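You operate a simulated robot arm through the tools that you are given. There is no shell and no other tool.

Carry out the task below with a simulated two-armed robot. There is one attempt and no reset: what you move stays moved.

TASK
Fit white filter element 25 in pot 2 and pump the pot FULL.
Fine: lock it and shut its drain before you pump; leave the black pot lever alone.

The check looks at the end state, three seconds after you hand in, the way a careful person would. Anything else that was tipped, shoved, dropped, spilled or broken makes it a failure.

THE ROBOT
Two 7-joint arms with two-finger grippers on one trunk that stands fixed in place. Base frame: the origin is at the foot of the trunk, x ahead of it, y to its left, z up. Lengths are in m, angles in degrees, forces in N, time in s.
The left shoulder is at [0.05, 0.191, 1.142], the right one opposite. With the tool pointing down near the work surface each hand reaches from about 0.1 to 0.74 m from the base axis, measured 20 degrees to its own side. Payload 2.69 kg a hand.
The tool frame of a hand sits at the grasp point between the pads (the TCP): z along the fingers, y along the line on which they close. The tips reach 0.02 m beyond it. The gripper opens to 0.1 m. The gripper's body begins 0.063 m behind the TCP.
Orientation is that of the tool frame in the base frame, as a unit quaternion [x, y, z, w]. With the fingers straight down and closing along the base's y, the tool's x points along the base's -x, its y along +y and its z along -z.

THE INTERFACE
- The arms move only by the tool jog_arm. It takes "left_motion", "right_motion" or both (then of equal length, played together; a hand with none holds still); each is a list of rows, each a list of 6 numbers: the shift along the tool's x, y, z in m, then the turn, a rotation vector about the tool's x, y, z in degrees. In form: [[x, y, z, rx, ry, rz], ...]. A call has 1 to 20 rows; each row shifts and turns the commanded pose from where the row before left it, along the tool's axes as they then stand. "left_claw" and "right_claw" are, for a hand that has rows, the gripper command, from -1 (fully open) to 1 (shut), values between in proportion, set as the call begins (left out, the last holds). A row lasts 0.2 s, in which the tool goes at most 0.05 m and 8.6 degrees; a call with a longer step from one row to the next is refused whole, and so is a gripper value outside its range. Where a pose cannot be reached the arm comes as near as it can. A force on the tool above 40 N (or 10 N above the force at the start of the call, whichever is more), or a blocked arm, ends the call early, and 0.2 s more pass. The fingers move at their own pace (about 0.153 m/s each) and stop on an object; they squeeze with about 35 N. The grip force told is the motor's: it shows also when the fingers shut on nothing. Time passes only in rows, and 0.2 s behind the last, so rows that do not move let the fingers close. The reply holds the time, the measured pose of the TCP, the force on the tool along the base axes, the opening and the grip force, in the units named above and with some noise, with the torque about the TCP (base axes, N m) and any sound that the robot's microphone picked up, and new pictures: "views" is both (left out), scene, wrist or none (wrist: the cameras of the hands that moved).
- Cameras (640 x 400 px; columns grow to the right, rows downward): "scene" is now at [0.1179, 0.0465, 1.3222]; the picture's right is [0.53, -0.85, 0.00], its down [-0.43, -0.26, -0.86] and it looks along [0.74, 0.45, -0.50] (base axes); focal length 304 px, centre (320, 200). "left" rides on the left gripper at [0.07, 0.018, -0.099] in its tool frame; the picture's right is [-0.26, 0.97, 0.00], its down [-0.75, -0.20, -0.63] and it looks along [-0.61, -0.16, 0.78] (tool axes); focal length 230 px, centre (320, 200). "right" rides on the right gripper at [0.07, -0.019, -0.099] in its tool frame; the picture's right is [0.26, 0.97, 0.00], its down [-0.75, 0.20, -0.63] and it looks along [-0.61, 0.16, 0.78] (tool axes); focal length 230 px, centre (320, 200). There is no depth. A picture from a camera that has moved, and an enlarged one, comes with that camera's place and axes in the base frame and with its lens.
- slide_trunk(by): slides the trunk up (or, below 0, down) by that many m; the arms and the scene camera ride with it, the base frame stays. It gives what a move gives, with no picture.
- turn_head(pan, tilt): turns the head with the scene camera to pan (to the left, within 80 degrees either way) and tilt (down, from -29 to 69), counted from straight ahead of the robot. It gives what a move gives, and a new picture of the scene camera.
- enlarge(camera, box): a new picture of the part [left, top, right, bottom] of that camera's present view, enlarged. It takes no simulated time.
- close_job(): hands the job in; it is judged then, once.

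Places have to be worked out from the pictures, the camera data and where the tool is seen. Open the grippers and draw the arms clear of the work before you hand the job in, unless the task says otherwise.

The tools are called after "Request:" by a JSON object that holds its "api" and its "payload". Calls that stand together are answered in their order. jog_arm: Moves the arms, as the interface text tells. Its arguments: {"type":"object","properties":{"left_motion":{"type":"array","items":{"type":"array","items":{"type":"number"}}},"left_claw":{"type":"number"},"right_motion":{"type":"array","items":{"type":"array","items":{"type":"number"}}},"right_claw":{"type":"number"},"views":{"type":"string","enum":["both","scene","wrist","none"]}},"required":[]} The other tools are called the same way: slide_trunk (by) slides the trunk up or down; turn_head (pan, tilt) turns the head that bears the scene camera; enlarge (camera, box) takes an enlarged picture of a part of a camera's view; close_job () hands the job in.

At the start:

```text
time: 0.0
left_tool_pos: [0.3144, 0.4048, 1.187]
left_tcp_rot: [0.0, 1.0, 0.0, 0.0]
left_ft_force: [-0.3, -0.2, -0.3]
left_torque: [0.0, 0.04, 0.03]
left_width: 0.1
left_grip_force: 0.1
right_tool_pos: [0.4398, 0.0615, 1.1323]
right_tcp_rot: [0.0, 1.0, 0.0, 0.0]
right_ft_force: [0.4, -0.4, 0.1]
right_torque: [0.02, -0.01, 0.0]
right_width: 0.1
right_grip_force: 0.0
trunk travel left (down, up): [-0.2, 0.123]
head pan, tilt: [31.7, 30.2]
```

scene: 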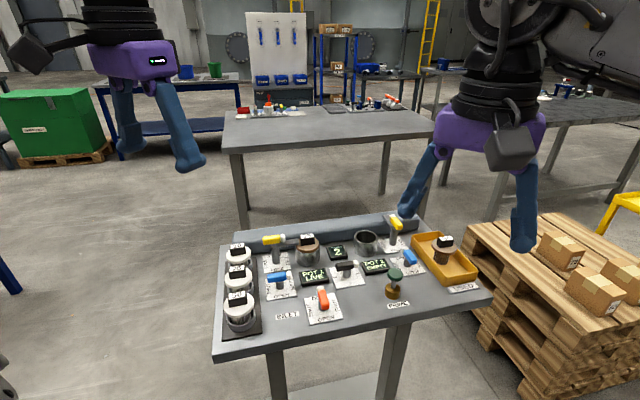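
right: 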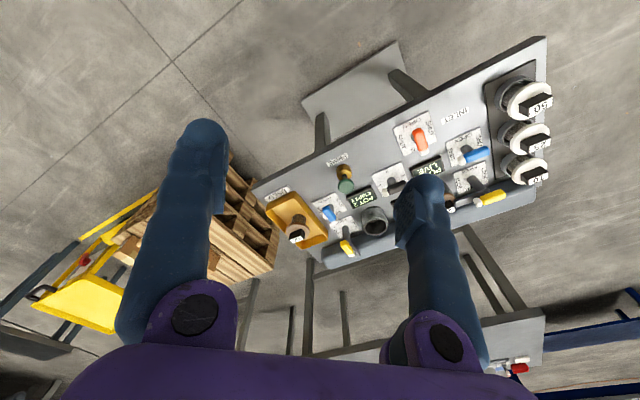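
left: 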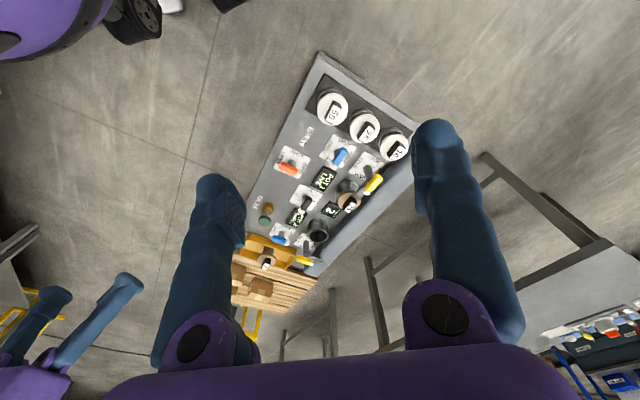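

I see the bench with the three filters, two pots, levers, a pump and a tray. I'll enlarge parts to read the labels.

Request:
{"api": "enlarge", "payload": {"camera": "scene", "box": [210, 200, 350, 290]}}

Request:
{"api": "enlarge", "payload": {"camera": "scene", "box": [350, 200, 490, 290]}}

Request:
{"api": "enlarge", "payload": {"camera": "scene", "box": [210, 260, 370, 360]}}

Request:
{"api": "enlarge", "payload": {"camera": "left", "box": [240, 60, 420, 280]}}

Request:
{"api": "enlarge", "payload": {"camera": "right", "box": [260, 40, 560, 280]}}

```text
4.44 times, centred on (280, 245) of scene
camera zoom: at [0.1179, 0.0465, 1.3222], right [0.53, -0.85, 0.0], down [-0.43, -0.26, -0.86], along [0.74, 0.45, -0.5], focal length 1352 px, centre (498, 0)
```

zoom: 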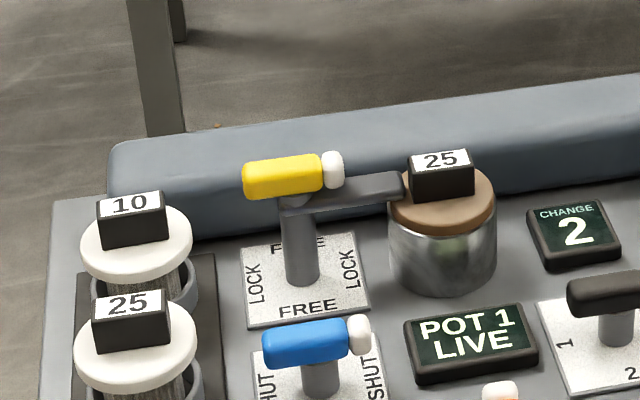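

```text
4.44 times, centred on (420, 245) of scene
camera zoom: at [0.1179, 0.0465, 1.3222], right [0.53, -0.85, 0.0], down [-0.43, -0.26, -0.86], along [0.74, 0.45, -0.5], focal length 1352 px, centre (-124, 0)
```

zoom: 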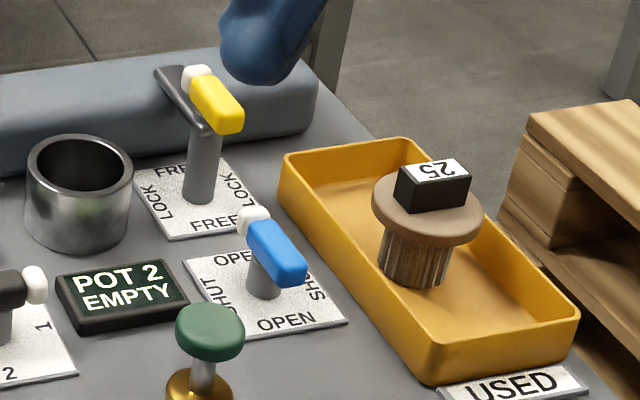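

```text
4.00 times, centred on (290, 310) of scene
camera zoom: at [0.1179, 0.0465, 1.3222], right [0.53, -0.85, 0.0], down [-0.43, -0.26, -0.86], along [0.74, 0.45, -0.5], focal length 1217 px, centre (440, -240)
```

zoom: 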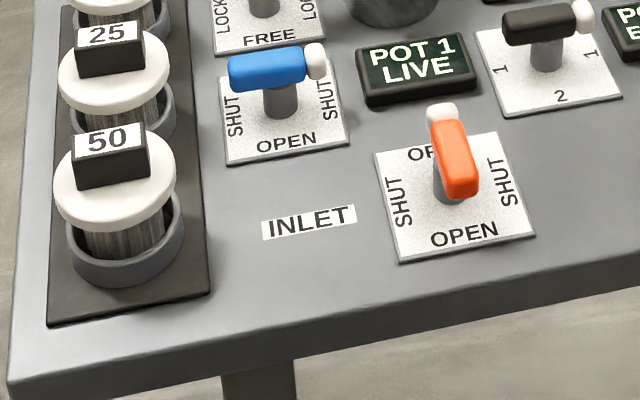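

```text
1.82 times, centred on (330, 170) of left
camera zoom: at [0.2447, 0.4238, 1.285], right [0.26, 0.97, 0.0], down [0.75, -0.2, 0.63], along [0.61, -0.16, -0.78], focal length 418 px, centre (302, 254)
```

zoom: 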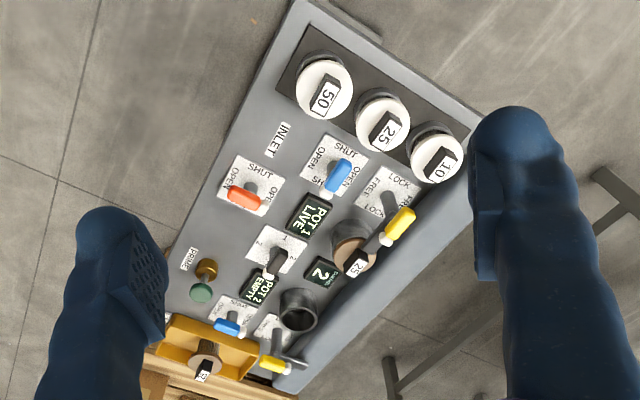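

```text
1.67 times, centred on (410, 160) of right
camera zoom: at [0.3722, 0.0432, 1.2311], right [-0.26, 0.97, 0.0], down [0.75, 0.2, 0.63], along [0.61, 0.16, -0.78], focal length 384 px, centre (170, 267)
```

zoom: 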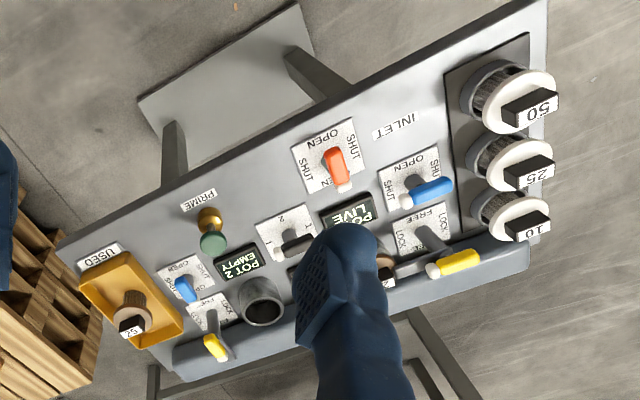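

The parts look readable: the white 25 is the middle rack element, near (0.45, 0.47, 0.84), and pot 2 is near (0.75, 0.29, 0.82). Lock 2 is FREE and drain 2 is OPEN. I'll draw the right arm out of the way and bring the left hand to a better viewpoint.

Request:
{"api": "jog_arm", "payload": {"right_motion": [[0.0175, -0.039, 0, 0, 0, 0], [0.0175, -0.039, 0, 0, 0, 0], [0.0175, -0.039, 0, 0, 0, 0], [0.0175, -0.039, 0, 0, 0, 0], [0.0175, -0.039, 0, 0, 0, 0], [0.0175, -0.039, 0, 0, 0, 0], [0.0175, -0.039, 0, 0, 0, 0], [0.0175, -0.039, 0, 0, 0, 0]], "left_motion": [[-0.02, -0.005, 0, 0, 0, 0], [-0.02, -0.005, 0, 0, 0, 0], [-0.02, -0.005, 0, 0, 0, 0], [-0.02, -0.005, 0, 0, 0, 0], [-0.02, -0.005, 0, 0, 0, 0], [-0.02, -0.005, 0, 0, 0, 0], [0, 0, 0, 0, 0, 0], [0, 0, 0, 0, 0, 0]]}}

```text
time: 1.8
left_tool_pos: [0.4356, 0.3738, 1.1883]
left_tcp_rot: [0.0, 1.0, 0.0, 0.001]
left_ft_force: [0.9, -0.3, 0.7]
left_torque: [0.03, -0.02, 0.02]
left_width: 0.1001
left_grip_force: 0.2
right_tool_pos: [0.3001, -0.2499, 1.1316]
right_tcp_rot: [0.0, 1.0, 0.0, 0.0]
right_ft_force: [0.2, 0.2, 0.4]
right_torque: [0.01, 0.0, 0.0]
right_width: 0.1
right_grip_force: 0.1
trunk travel left (down, up): [-0.2, 0.123]
head pan, tilt: [31.7, 30.2]
camera scene: at [0.1174, 0.0457, 1.3223], right [0.53, -0.85, 0.0], down [-0.43, -0.26, -0.87], along [0.74, 0.45, -0.5], focal length 304 px, centre (320, 200)
camera right: at [0.2322, -0.2692, 1.2312], right [-0.26, 0.97, 0.0], down [0.75, 0.2, 0.63], along [0.61, 0.16, -0.78], focal length 230 px, centre (320, 200)
camera left: at [0.3648, 0.3923, 1.2867], right [0.26, 0.97, 0.0], down [0.75, -0.2, 0.63], along [0.61, -0.16, -0.78], focal length 230 px, centre (320, 200)
```

scene: 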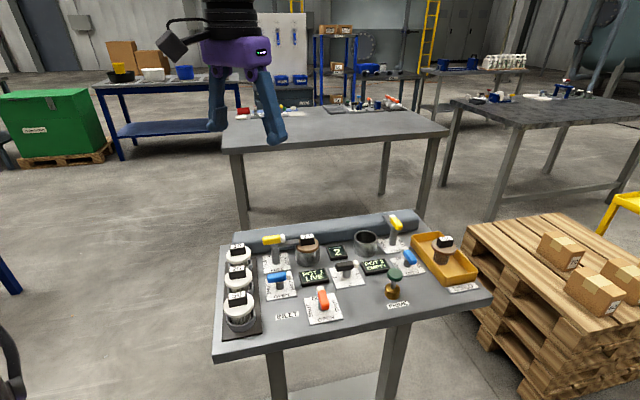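
right: 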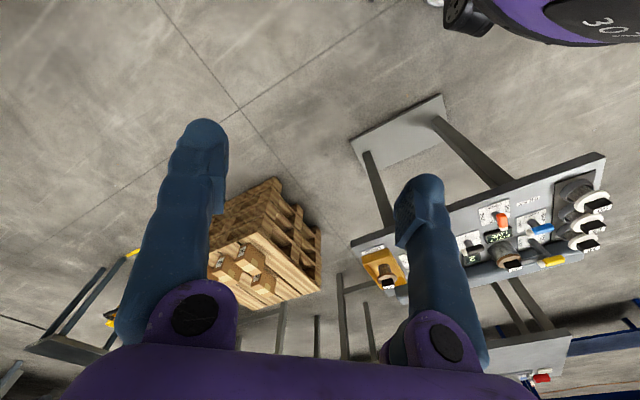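
left: 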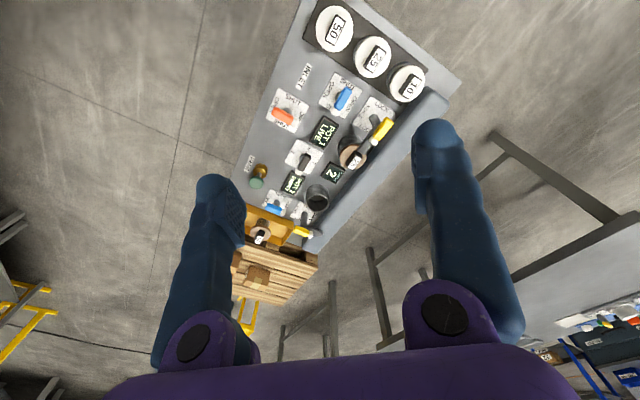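

The right arm is clear. I'll enlarge both views so I can work out positions accurately.

Request:
{"api": "enlarge", "payload": {"camera": "left", "box": [290, 0, 466, 110]}}

Request:
{"api": "enlarge", "payload": {"camera": "left", "box": [236, 100, 396, 200]}}

Request:
{"api": "enlarge", "payload": {"camera": "left", "box": [230, 150, 358, 230]}}

Request:
{"api": "enlarge", "payload": {"camera": "scene", "box": [210, 230, 338, 310]}}

Request:
{"api": "enlarge", "payload": {"camera": "scene", "box": [340, 205, 468, 285]}}

Request:
{"api": "enlarge", "payload": {"camera": "scene", "box": [350, 250, 478, 330]}}

```text
3.64 times, centred on (378, 55) of left
camera zoom: at [0.3648, 0.3923, 1.2867], right [0.26, 0.97, 0.0], down [0.75, -0.2, 0.63], along [0.61, -0.16, -0.78], focal length 837 px, centre (109, 727)
```

zoom: 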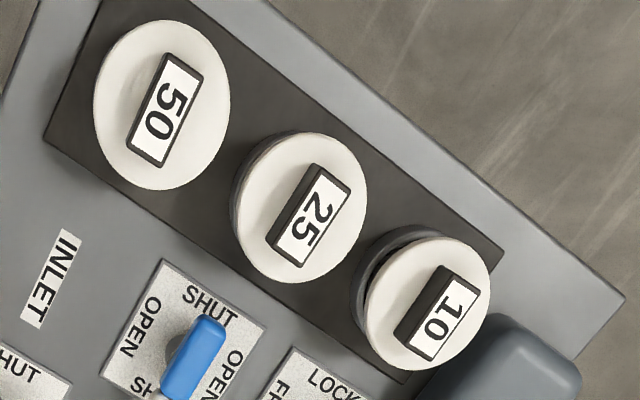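

```text
4.00 times, centred on (316, 150) of left
camera zoom: at [0.3648, 0.3923, 1.2867], right [0.26, 0.97, 0.0], down [0.75, -0.2, 0.63], along [0.61, -0.16, -0.78], focal length 920 px, centre (336, 400)
```

zoom: 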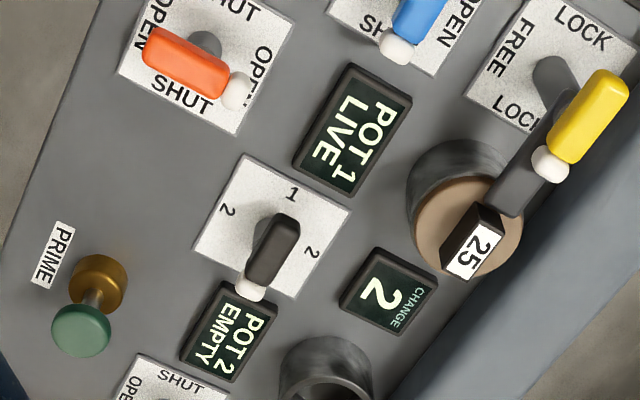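

```text
5.00 times, centred on (294, 190) of left
camera zoom: at [0.3648, 0.3923, 1.2867], right [0.26, 0.97, 0.0], down [0.75, -0.2, 0.63], along [0.61, -0.16, -0.78], focal length 1150 px, centre (450, 250)
```

zoom: 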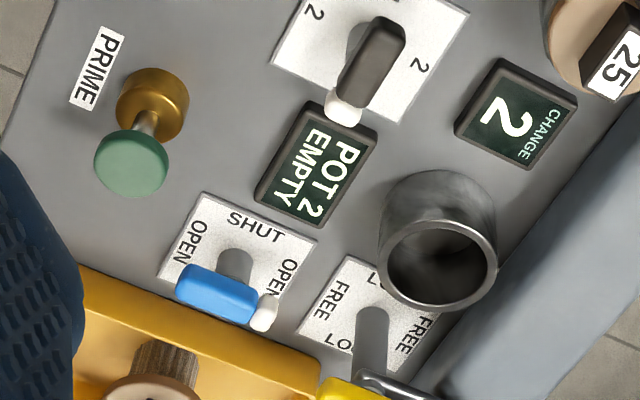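

```text
5.00 times, centred on (274, 270) of scene
camera zoom: at [0.1174, 0.0457, 1.3223], right [0.53, -0.85, 0.0], down [-0.43, -0.26, -0.87], along [0.74, 0.45, -0.5], focal length 1521 px, centre (550, -150)
```

zoom: 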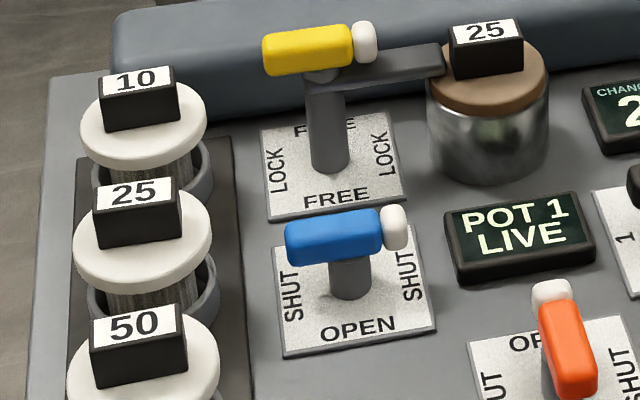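

```text
5.00 times, centred on (404, 245) of scene
camera zoom: at [0.1174, 0.0457, 1.3223], right [0.53, -0.85, 0.0], down [-0.43, -0.26, -0.87], along [0.74, 0.45, -0.5], focal length 1521 px, centre (-100, -25)
```

zoom: 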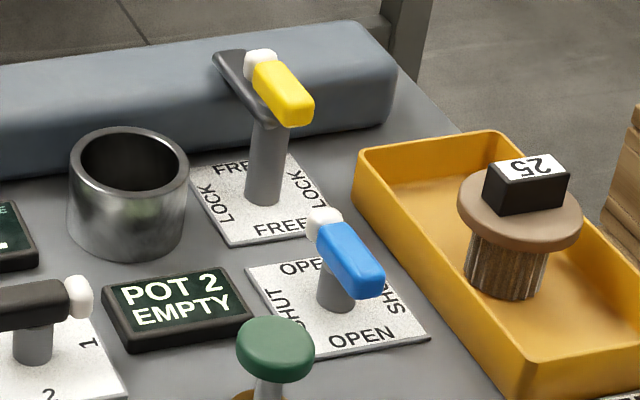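

```text
5.00 times, centred on (414, 290) of scene
camera zoom: at [0.1174, 0.0457, 1.3223], right [0.53, -0.85, 0.0], down [-0.43, -0.26, -0.87], along [0.74, 0.45, -0.5], focal length 1521 px, centre (-150, -250)
```

zoom: 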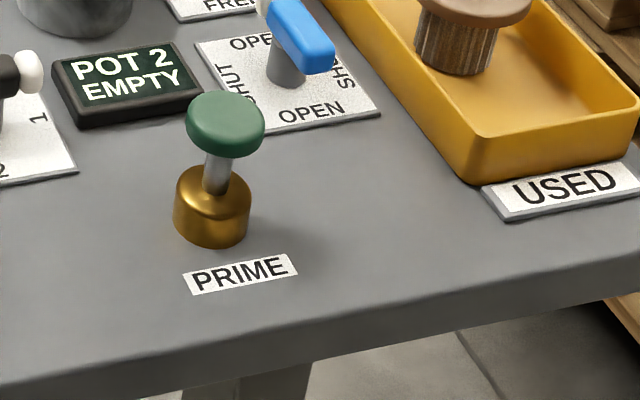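

By triangulation the white 25's block top is at about (0.442, 0.460, 0.864), with its long axis about −44° from base x. Pot 2's rim is at (0.739, 0.286, 0.823), the drain 2 handle at (0.737, 0.165, 0.813) and the pump knob at (0.627, 0.166, 0.84). I'll turn the left gripper so it closes across the block, half open, and hover above it.

Request:
{"api": "jog_arm", "payload": {"left_motion": [[0, 0, 0.01, 0, 0, 7.27], [0, 0, 0.01, 0, 0, 7.27], [0, 0, 0.01, 0, 0, 7.27], [0, 0, 0.01, 0, 0, 7.27], [0, 0, 0.01, 0, 0, 7.27], [0, 0, 0.01, 0, 0, 7.27], [0.0275, 0.0332, 0.02, 0, 0, 0], [0.0275, 0.0332, 0.02, 0, 0, 0], [0, 0, 0.035, 0, 0, 0], [0, 0, 0.035, 0, 0, 0], [0, 0, 0.02, 0, 0, 0], [0, 0, 0, 0, 0, 0]], "left_claw": 0.05}}

```text
time: 4.4
left_tool_pos: [0.4418, 0.4613, 0.995]
left_tcp_rot: [0.371, 0.928, -0.001, -0.001]
left_ft_force: [-0.7, -0.3, -0.3]
left_torque: [0.05, 0.01, 0.01]
left_width: 0.0476
left_grip_force: 0.0
right_tool_pos: [0.3016, -0.2498, 1.1324]
right_tcp_rot: [0.0, 1.0, 0.0, 0.0]
right_ft_force: [-1.4, -0.1, 0.3]
right_torque: [-0.02, -0.01, -0.01]
right_width: 0.1002
right_grip_force: 0.1
trunk travel left (down, up): [-0.2, 0.123]
head pan, tilt: [31.7, 30.2]
camera scene: at [0.1178, 0.0465, 1.3222], right [0.53, -0.85, 0.0], down [-0.43, -0.26, -0.86], along [0.74, 0.45, -0.5], focal length 304 px, centre (320, 200)
camera left: at [0.4032, 0.5229, 1.0934], right [0.85, 0.52, 0.0], down [0.41, -0.66, 0.63], along [0.33, -0.54, -0.78], focal length 230 px, centre (320, 200)
```

scene: 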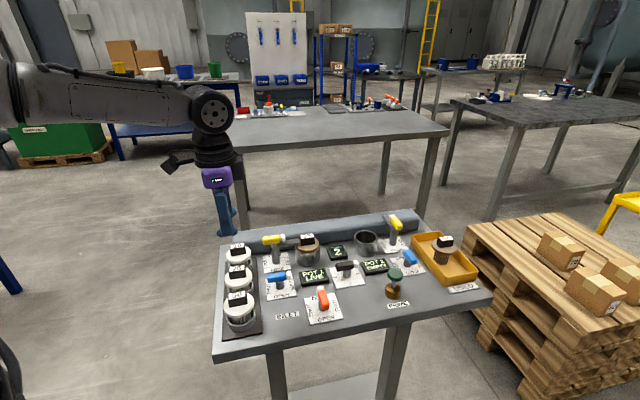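
left: 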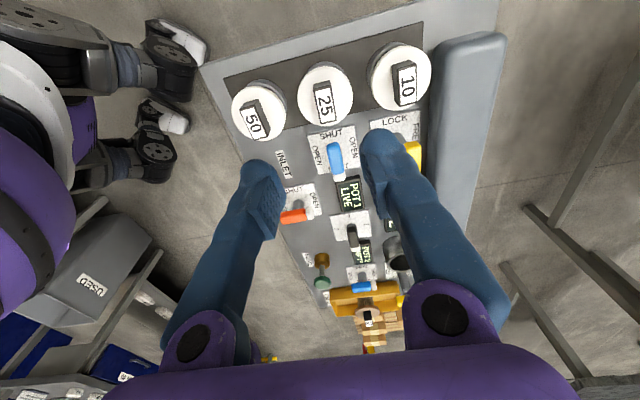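

I'm hovering near the block. I'll enlarge the wrist view to check alignment before going down.

Request:
{"api": "enlarge", "payload": {"camera": "left", "box": [220, 30, 444, 170]}}

Request:
{"api": "enlarge", "payload": {"camera": "scene", "box": [190, 190, 286, 250]}}

Request:
{"api": "enlarge", "payload": {"camera": "left", "box": [300, 200, 428, 280]}}

```text
2.86 times, centred on (332, 100) of left
camera zoom: at [0.4032, 0.5229, 1.0934], right [0.85, 0.52, 0.0], down [0.41, -0.66, 0.63], along [0.33, -0.54, -0.78], focal length 657 px, centre (286, 486)
```

zoom: 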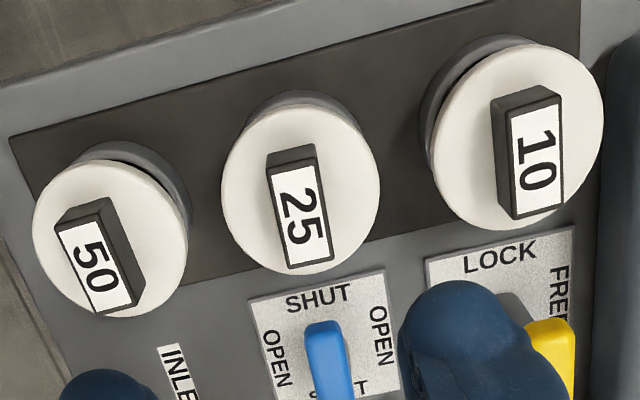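

```text
6.67 times, centred on (238, 220) of scene
camera zoom: at [0.1178, 0.0465, 1.3222], right [0.53, -0.85, 0.0], down [-0.43, -0.26, -0.86], along [0.74, 0.45, -0.5], focal length 2028 px, centre (867, 67)
```

zoom: 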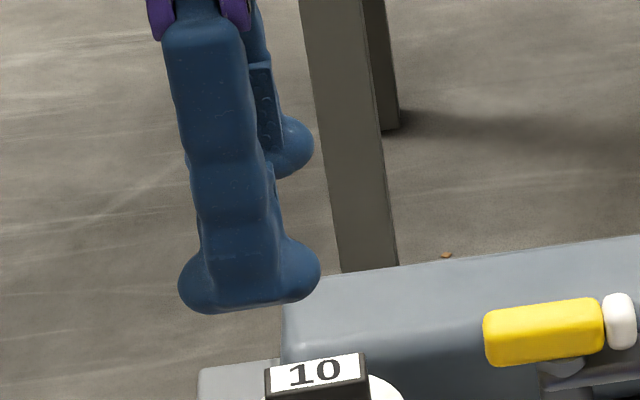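

```text
5.00 times, centred on (364, 240) of left
camera zoom: at [0.4032, 0.5229, 1.0934], right [0.85, 0.52, 0.0], down [0.41, -0.66, 0.63], along [0.33, -0.54, -0.78], focal length 1150 px, centre (100, 0)
```

zoom: 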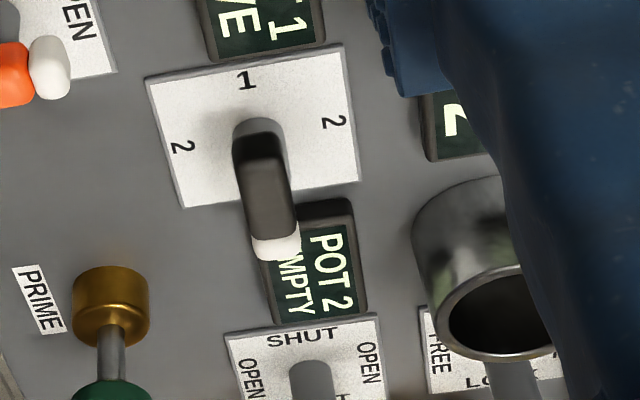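

The refined block top is about (0.445, 0.464, 0.858), with its axis at about −45.5°. I'll shift 4 mm along tool y and lower most of the way, then look.

Request:
{"api": "jog_arm", "payload": {"left_motion": [[0, 0.0042, 0.03, 0, 0, 1], [0, 0, 0.03, 0, 0, 0], [0, 0, 0.025, 0, 0, 0], [0, 0, 0.015, 0, 0, 0], [0, 0, 0, 0, 0, 0]]}}

Request:
{"api": "enlarge", "payload": {"camera": "scene", "box": [190, 220, 286, 280]}}

```text
time: 5.6
left_tool_pos: [0.4454, 0.4648, 0.8962]
left_tcp_rot: [0.379, 0.926, 0.0, 0.0]
left_ft_force: [-0.2, -0.4, -0.6]
left_torque: [-0.01, -0.03, 0.0]
left_width: 0.0474
left_grip_force: 0.1
right_tool_pos: [0.3009, -0.2503, 1.1311]
right_tcp_rot: [0.0, 1.0, -0.001, 0.0]
right_ft_force: [0.3, -0.1, -0.5]
right_torque: [0.03, -0.03, 0.02]
right_width: 0.1001
right_grip_force: 0.0
trunk travel left (down, up): [-0.2, 0.123]
head pan, tilt: [31.7, 30.2]
camera scene: at [0.1179, 0.0465, 1.3222], right [0.53, -0.85, 0.0], down [-0.43, -0.26, -0.86], along [0.74, 0.45, -0.5], focal length 304 px, centre (320, 200)
camera left: at [0.4078, 0.5272, 0.9954], right [0.86, 0.51, 0.0], down [0.39, -0.67, 0.63], along [0.32, -0.54, -0.78], focal length 230 px, centre (320, 200)
```

scene: 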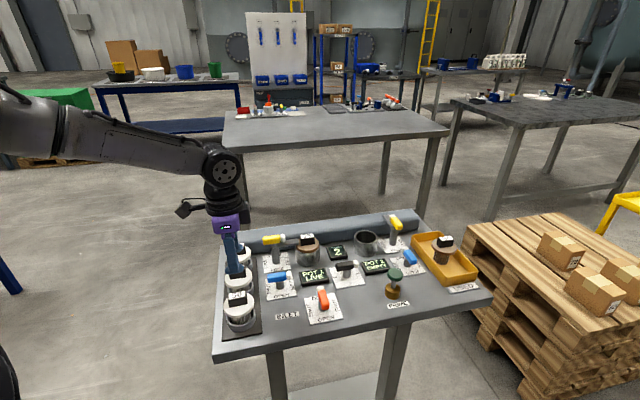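
left: 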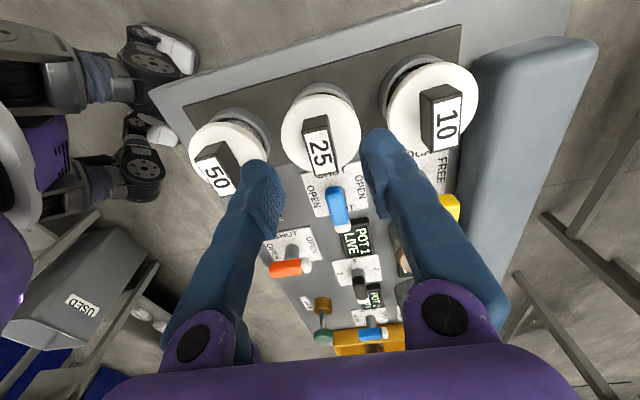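

```text
6.67 times, centred on (238, 250) of scene
camera zoom: at [0.1179, 0.0465, 1.3222], right [0.53, -0.85, 0.0], down [-0.43, -0.26, -0.86], along [0.74, 0.45, -0.5], focal length 2028 px, centre (867, -133)
```

zoom: 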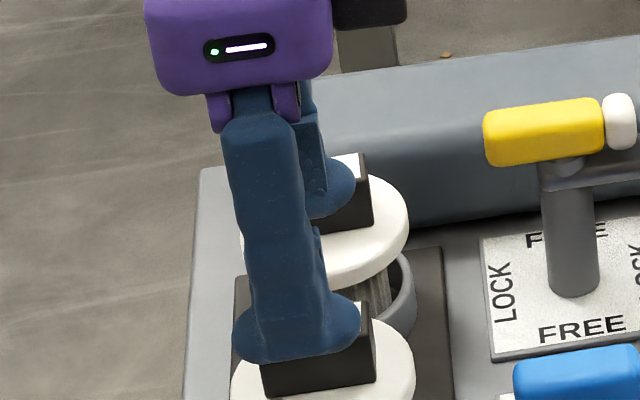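

The fingers straddle block 25 and the block centre matches the TCP. I'll go down 34 mm slowly, then look before closing.

Request:
{"api": "jog_arm", "payload": {"left_motion": [[0, 0, 0.012, 0, 0, 0], [0, 0, 0.012, 0, 0, 0], [0, 0, 0.01, 0, 0, 0], [0, 0, 0, 0, 0, 0]]}}

Request:
{"api": "enlarge", "payload": {"camera": "scene", "box": [200, 230, 280, 280]}}

Request:
{"api": "enlarge", "payload": {"camera": "left", "box": [220, 80, 444, 220]}}

```text
time: 6.6
left_tool_pos: [0.4455, 0.465, 0.8614]
left_tcp_rot: [0.38, 0.925, 0.0, 0.0]
left_ft_force: [0.5, -0.3, 0.1]
left_torque: [-0.02, 0.0, 0.0]
left_width: 0.0475
left_grip_force: 0.0
right_tool_pos: [0.3013, -0.2502, 1.1326]
right_tcp_rot: [0.0, 1.0, 0.0, 0.0]
right_ft_force: [-0.8, -0.2, 0.2]
right_torque: [0.01, 0.02, 0.01]
right_width: 0.1
right_grip_force: 0.0
trunk travel left (down, up): [-0.2, 0.123]
head pan, tilt: [31.7, 30.2]
camera scene: at [0.1179, 0.0464, 1.3222], right [0.53, -0.85, 0.0], down [-0.43, -0.26, -0.86], along [0.74, 0.45, -0.5], focal length 304 px, centre (320, 200)
camera left: at [0.4077, 0.5274, 0.9606], right [0.86, 0.51, 0.0], down [0.39, -0.67, 0.63], along [0.32, -0.54, -0.78], focal length 230 px, centre (320, 200)
```

scene: 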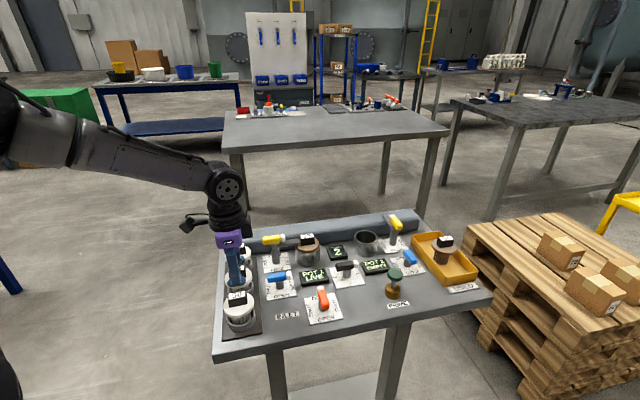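
left: 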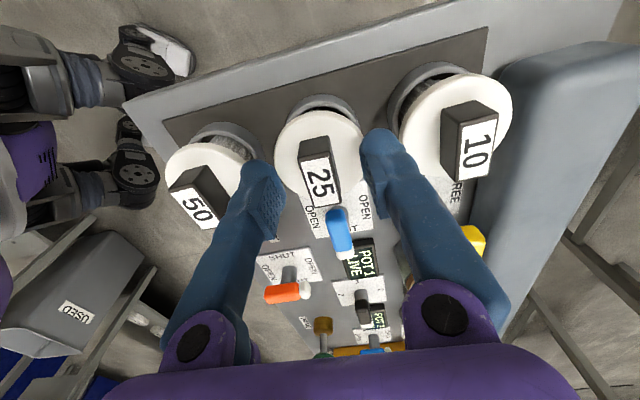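

```text
8.00 times, centred on (240, 255) of scene
camera zoom: at [0.1179, 0.0464, 1.3222], right [0.53, -0.85, 0.0], down [-0.43, -0.26, -0.86], along [0.74, 0.45, -0.5], focal length 2434 px, centre (960, -240)
```

zoom: 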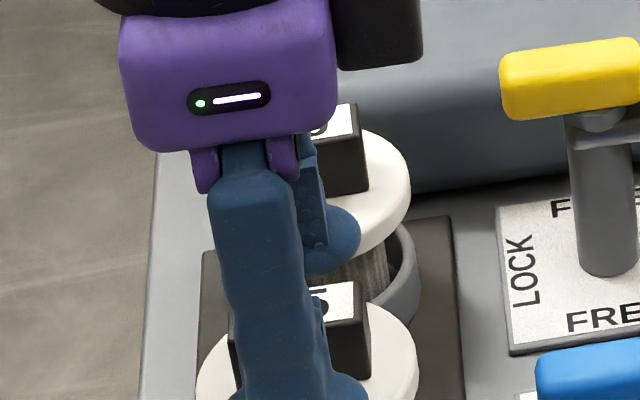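

```text
2.86 times, centred on (332, 150) of left
camera zoom: at [0.4077, 0.5274, 0.9606], right [0.86, 0.51, 0.0], down [0.39, -0.67, 0.63], along [0.32, -0.54, -0.78], focal length 657 px, centre (286, 343)
```

zoom: 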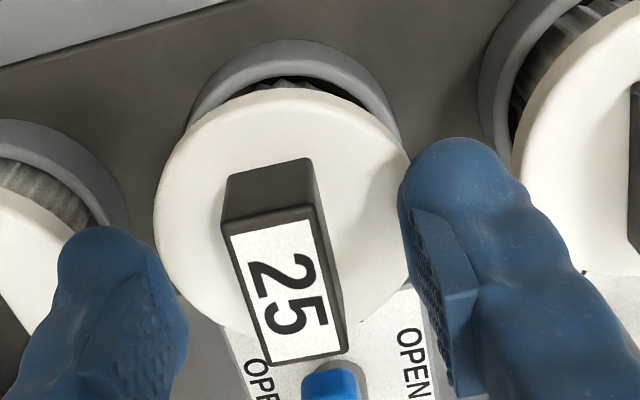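

The fingertips are clear on both sides and the block is centred. I'll lower 5 mm more, then close.

Request:
{"api": "jog_arm", "payload": {"left_motion": [[0, 0, 0.005, 0, 0, 0], [0, 0, 0, 0, 0, 0]], "views": "none"}}

Request:
{"api": "jog_arm", "payload": {"left_motion": [[0, 0, 0, 0, 0, 0], [0, 0, 0, 0, 0, 0], [0, 0, 0, 0, 0, 0]], "left_claw": 1, "views": "wrist"}}

```text
time: 7.2
left_tool_pos: [0.4455, 0.4646, 0.8566]
left_tcp_rot: [0.379, 0.925, 0.0, 0.0]
left_ft_force: [0.4, -0.4, 0.2]
left_torque: [-0.02, 0.0, 0.0]
left_width: 0.0474
left_grip_force: 0.1
right_tool_pos: [0.302, -0.2492, 1.1331]
right_tcp_rot: [0.0, 1.0, 0.0, 0.0]
right_ft_force: [0.1, 0.0, 0.1]
right_torque: [0.0, 0.01, 0.02]
right_width: 0.1
right_grip_force: 0.0
trunk travel left (down, up): [-0.2, 0.123]
head pan, tilt: [31.7, 30.2]
```

```text
time: 8.0
left_tool_pos: [0.4451, 0.4642, 0.8578]
left_tcp_rot: [0.379, 0.925, 0.0, 0.0]
left_ft_force: [-0.3, -0.8, 0.1]
left_torque: [0.0, 0.0, -0.04]
left_width: 0.0167
left_grip_force: 35.2
right_tool_pos: [0.3026, -0.2495, 1.1326]
right_tcp_rot: [0.0, 1.0, 0.001, 0.0]
right_ft_force: [0.4, -0.2, 0.5]
right_torque: [0.01, -0.01, 0.03]
right_width: 0.1001
right_grip_force: 0.2
trunk travel left (down, up): [-0.2, 0.123]
head pan, tilt: [31.7, 30.2]
camera left: at [0.4079, 0.5268, 0.9559], right [0.86, 0.51, 0.0], down [0.39, -0.67, 0.63], along [0.32, -0.54, -0.78], focal length 230 px, centre (320, 200)
```

left: 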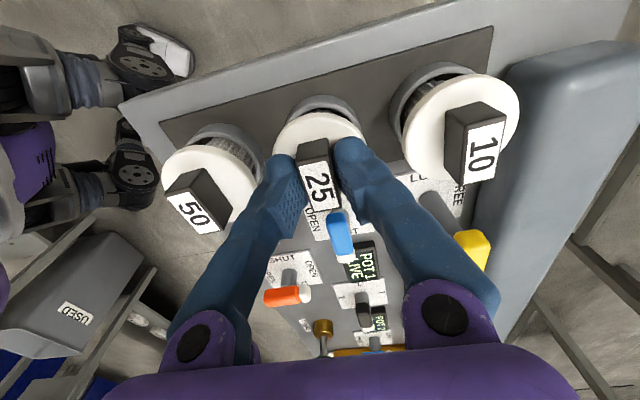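

The block is gripped at 16.7 mm. I'll lift straight up.

Request:
{"api": "jog_arm", "payload": {"left_motion": [[0, 0, -0.01, 0, 0, 0], [0, 0, -0.02, 0, 0, 0], [0, 0, -0.03, 0, 0, 0], [0, 0, -0.03, 0, 0, 0], [0, 0, -0.03, 0, 0, 0], [0, 0, -0.03, 0, 0, 0], [0, 0, 0, 0, 0, 0]]}}

Request:
{"api": "enlarge", "payload": {"camera": "scene", "box": [190, 200, 318, 280]}}

```text
time: 9.6
left_tool_pos: [0.4444, 0.464, 1.0067]
left_tcp_rot: [0.38, 0.925, 0.0, 0.0]
left_ft_force: [-0.2, -0.5, -1.3]
left_torque: [-0.01, -0.01, 0.01]
left_width: 0.0166
left_grip_force: 35.0
right_tool_pos: [0.3016, -0.2488, 1.1321]
right_tcp_rot: [0.0, 1.0, 0.0, 0.001]
right_ft_force: [0.1, 0.3, -0.2]
right_torque: [0.01, 0.02, 0.01]
right_width: 0.1002
right_grip_force: 0.0
trunk travel left (down, up): [-0.2, 0.123]
head pan, tilt: [31.7, 30.2]
camera scene: at [0.1181, 0.0467, 1.3221], right [0.53, -0.85, 0.0], down [-0.43, -0.26, -0.86], along [0.74, 0.45, -0.5], focal length 304 px, centre (320, 200)
camera left: at [0.407, 0.526, 1.1051], right [0.86, 0.51, 0.0], down [0.39, -0.67, 0.63], along [0.32, -0.54, -0.78], focal length 230 px, centre (320, 200)
```

scene: 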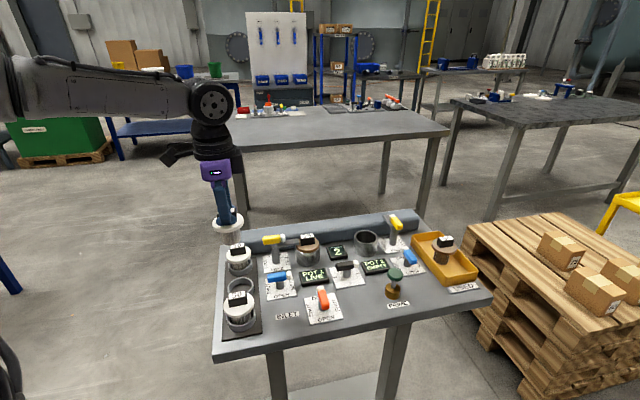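
left: 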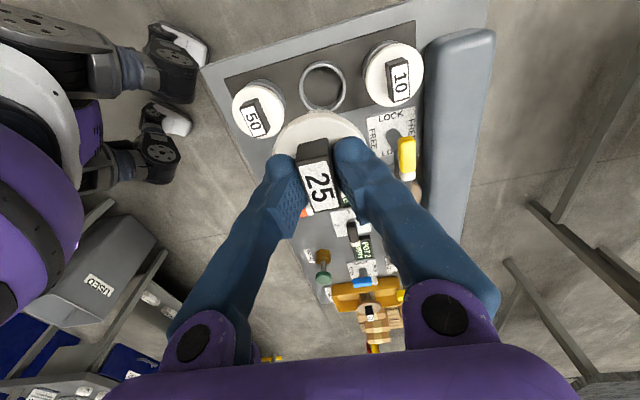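

```text
5.00 times, centred on (254, 240) of scene
camera zoom: at [0.1181, 0.0467, 1.3221], right [0.53, -0.85, 0.0], down [-0.43, -0.26, -0.86], along [0.74, 0.45, -0.5], focal length 1521 px, centre (650, 0)
```

zoom: 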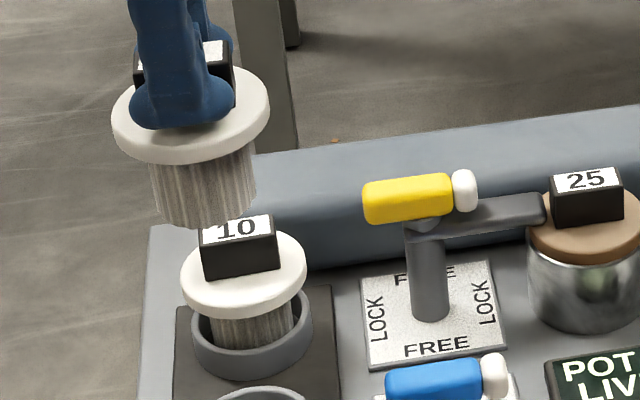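

The element is lifted cleanly; its body extends about 8 cm below the TCP. I'll carry it at height toward a point above pot 2, keeping the tool vertical to test reach.

Request:
{"api": "jog_arm", "payload": {"left_motion": [[-0.0373, 0.00886, 0, 0, 0, 0], [-0.0373, 0.00886, 0, 0, 0, 0], [-0.0373, 0.00886, 0, 0, 0, 0], [-0.0373, 0.00886, 0, 0, 0, 0], [-0.0373, 0.00886, 0, 0, 0, 0], [-0.0373, 0.00886, 0, 0, 0, 0], [-0.0373, 0.00886, 0, 0, 0, 0], [-0.0373, 0.00886, 0, 0, 0, 0], [-0.0373, 0.00886, 0, 0, 0, 0], [0, 0, 0, 0, 0, 0], [0, 0, 0, 0, 0, 0]]}}

Request:
{"api": "enlarge", "payload": {"camera": "scene", "box": [300, 160, 460, 260]}}

```text
time: 12.0
left_tool_pos: [0.6204, 0.3298, 1.0164]
left_tcp_rot: [0.379, 0.925, 0.0, 0.001]
left_ft_force: [-0.8, 0.3, -1.9]
left_torque: [0.01, 0.0, -0.03]
left_width: 0.0166
left_grip_force: 35.4
left hand out of reach, approached as far as the arm can: row 6, 7, 8, 9
right_tool_pos: [0.3026, -0.2486, 1.1314]
right_tcp_rot: [-0.001, 1.0, -0.001, 0.0]
right_ft_force: [0.2, -0.7, -0.5]
right_torque: [-0.02, -0.04, 0.05]
right_width: 0.1
right_grip_force: 0.0
trunk travel left (down, up): [-0.2, 0.123]
head pan, tilt: [31.7, 30.2]
camera scene: at [0.118, 0.0465, 1.3221], right [0.53, -0.85, 0.0], down [-0.43, -0.26, -0.86], along [0.74, 0.45, -0.5], focal length 304 px, centre (320, 200)
camera left: at [0.5824, 0.3918, 1.1141], right [0.86, 0.51, 0.0], down [0.39, -0.67, 0.63], along [0.32, -0.54, -0.78], focal length 230 px, centre (320, 200)
```

scene: 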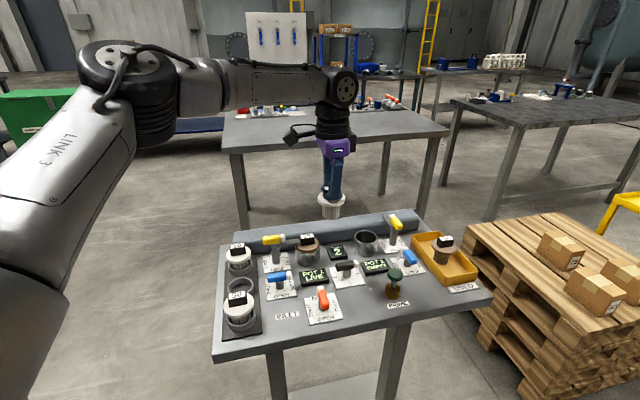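
left: 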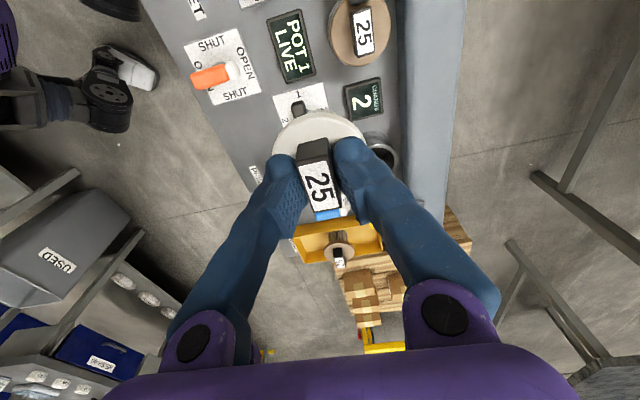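

```text
4.00 times, centred on (380, 210) of scene
camera zoom: at [0.118, 0.0465, 1.3221], right [0.53, -0.85, 0.0], down [-0.43, -0.26, -0.86], along [0.74, 0.45, -0.5], focal length 1217 px, centre (80, 160)
```

zoom: 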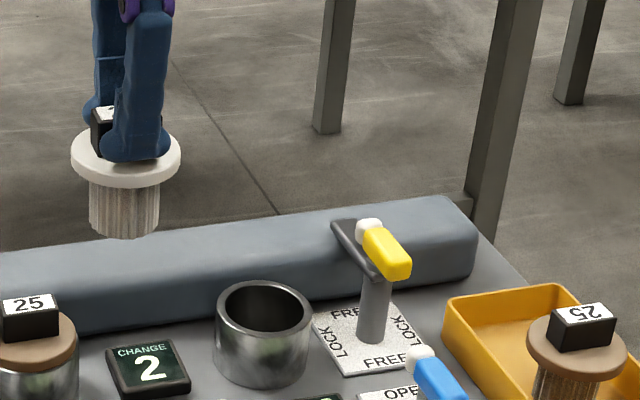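

The arm runs out of reach with a vertical tool at (0.62, 0.33), so pot 2 needs a forward-tilted tool with the element upright. I'll take the element back over its rack cup and regrasp it with a tilt of about 20°. First I reverse partway to see how the commanded pose behaves.

Request:
{"api": "jog_arm", "payload": {"left_motion": [[0.0373, -0.00886, 0, 0, 0, 0], [0.0373, -0.00886, 0, 0, 0, 0], [0.0373, -0.00886, 0, 0, 0, 0], [0.0373, -0.00886, 0, 0, 0, 0], [0, 0, 0, 0, 0, 0]], "views": "none"}}

```text
time: 13.2
left_tool_pos: [0.4902, 0.4089, 1.0143]
left_tcp_rot: [0.379, 0.925, 0.0, 0.0]
left_ft_force: [0.6, -0.2, -1.3]
left_torque: [-0.01, 0.03, 0.0]
left_width: 0.0168
left_grip_force: 35.1
right_tool_pos: [0.302, -0.2489, 1.1328]
right_tcp_rot: [0.0, 1.0, 0.0, 0.0]
right_ft_force: [0.2, 0.0, -0.5]
right_torque: [0.0, 0.0, 0.0]
right_width: 0.1
right_grip_force: 0.0
trunk travel left (down, up): [-0.2, 0.123]
head pan, tilt: [31.7, 30.2]
```

The command re-anchors at the measured pose. I'll move back over the vacated cup at (0.445, 0.464) and check the position before lowering.

Request:
{"api": "jog_arm", "payload": {"left_motion": [[0.0355, 0.00385, 0, 0, 0, 0], [0.0355, 0.00385, 0, 0, 0, 0], [0, 0, 0, 0, 0, 0], [0, 0, 0.04, 0, 0, 0], [0, 0, 0.025, 0, 0, 0], [0, 0, 0, 0, 0, 0]]}}

Request:
{"api": "enlarge", "payload": {"camera": "scene", "box": [190, 220, 318, 300]}}

Request:
{"api": "enlarge", "payload": {"camera": "left", "box": [220, 40, 444, 180]}}

```text
time: 14.6
left_tool_pos: [0.4423, 0.4644, 0.9509]
left_tcp_rot: [0.379, 0.925, 0.0, 0.0]
left_ft_force: [-0.5, -0.7, 0.2]
left_torque: [0.02, 0.02, 0.01]
left_width: 0.0164
left_grip_force: 34.5
right_tool_pos: [0.3013, -0.2492, 1.132]
right_tcp_rot: [0.001, 1.0, 0.0, 0.0]
right_ft_force: [-0.4, 0.0, -1.0]
right_torque: [0.0, -0.01, -0.02]
right_width: 0.1003
right_grip_force: 0.1
trunk travel left (down, up): [-0.2, 0.123]
head pan, tilt: [31.7, 30.2]
camera scene: at [0.1179, 0.0466, 1.3221], right [0.53, -0.85, 0.0], down [-0.43, -0.26, -0.86], along [0.74, 0.45, -0.5], focal length 304 px, centre (320, 200)
camera left: at [0.4046, 0.5273, 1.0506], right [0.86, 0.51, 0.0], down [0.39, -0.67, 0.63], along [0.32, -0.54, -0.78], focal length 230 px, centre (320, 200)
```

scene: 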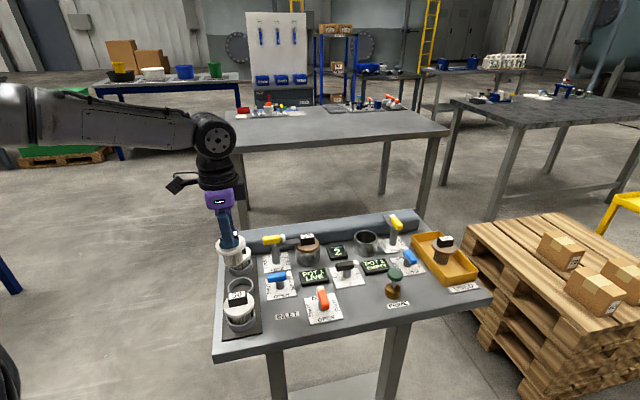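
left: 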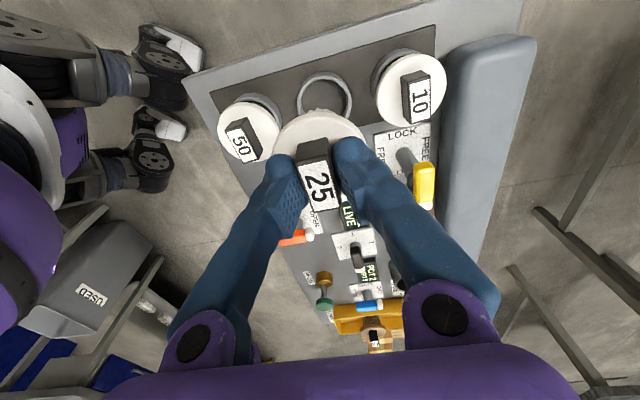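

```text
5.00 times, centred on (254, 260) of scene
camera zoom: at [0.1179, 0.0466, 1.3221], right [0.53, -0.85, 0.0], down [-0.43, -0.26, -0.86], along [0.74, 0.45, -0.5], focal length 1521 px, centre (650, -100)
```

zoom: 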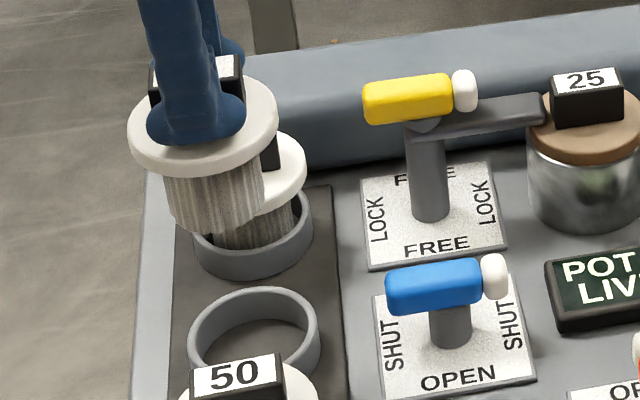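

```text
2.86 times, centred on (332, 110) of left
camera zoom: at [0.4046, 0.5273, 1.0506], right [0.86, 0.51, 0.0], down [0.39, -0.67, 0.63], along [0.32, -0.54, -0.78], focal length 657 px, centre (286, 457)
```

zoom: 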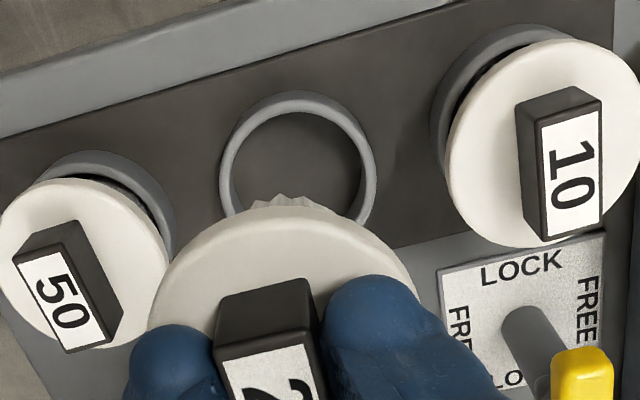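

The tool is 2.7 mm off the original grip point, and the cup is roomy. I'll correct that and lower back to the grip height (0.858).

Request:
{"api": "jog_arm", "payload": {"left_motion": [[-0.002, 0.0018, 0.02, 0, 0, 0], [0, 0, 0.025, 0, 0, 0], [0, 0, 0.02, 0, 0, 0], [0, 0, 0.015, 0, 0, 0], [0, 0, 0.01, 0, 0, 0], [0, 0, 0, 0, 0, 0]]}}

Request:
{"api": "enlarge", "payload": {"camera": "scene", "box": [190, 220, 318, 300]}}

```text
time: 16.0
left_tool_pos: [0.4468, 0.4633, 0.861]
left_tcp_rot: [0.38, 0.925, -0.001, -0.001]
left_ft_force: [0.8, -1.2, -0.9]
left_torque: [0.02, -0.02, -0.01]
left_width: 0.0169
left_grip_force: 34.8
right_tool_pos: [0.3015, -0.2487, 1.1325]
right_tcp_rot: [0.0, 1.0, -0.001, 0.0]
right_ft_force: [0.2, -0.3, -0.4]
right_torque: [0.01, -0.01, -0.04]
right_width: 0.0998
right_grip_force: 0.0
trunk travel left (down, up): [-0.2, 0.123]
head pan, tilt: [31.7, 30.2]
camera scene: at [0.1179, 0.0465, 1.3222], right [0.53, -0.85, 0.0], down [-0.43, -0.26, -0.86], along [0.74, 0.45, -0.5], focal length 304 px, centre (320, 200)
camera left: at [0.4093, 0.5262, 0.9594], right [0.86, 0.51, 0.0], down [0.39, -0.67, 0.63], along [0.32, -0.54, -0.78], focal length 230 px, centre (320, 200)
```

scene: 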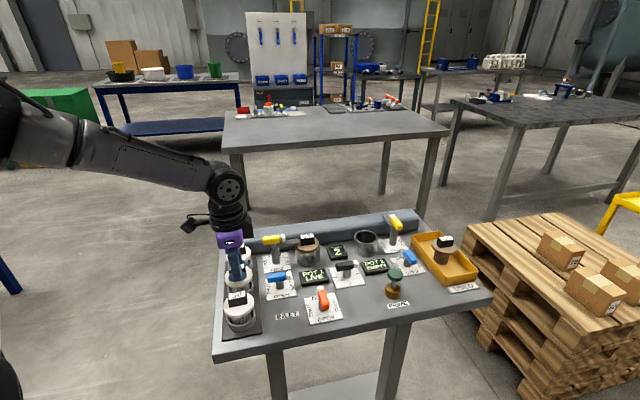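
left: 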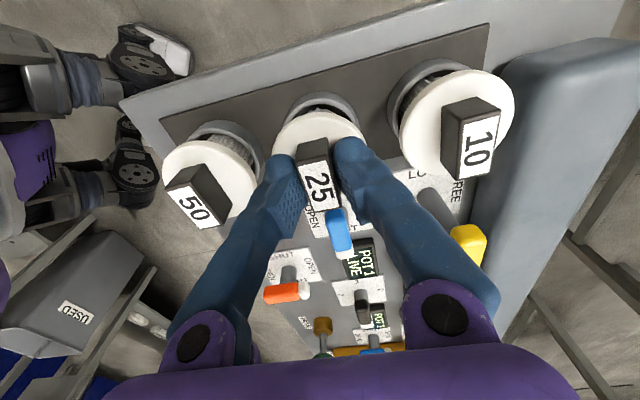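

```text
5.00 times, centred on (254, 260) of scene
camera zoom: at [0.1179, 0.0465, 1.3222], right [0.53, -0.85, 0.0], down [-0.43, -0.26, -0.86], along [0.74, 0.45, -0.5], focal length 1521 px, centre (650, -100)
```

zoom: 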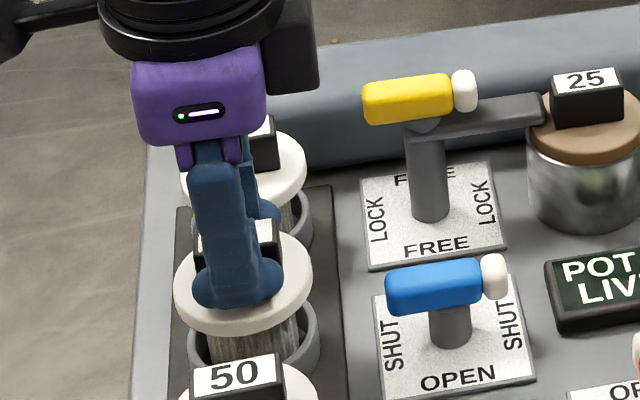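

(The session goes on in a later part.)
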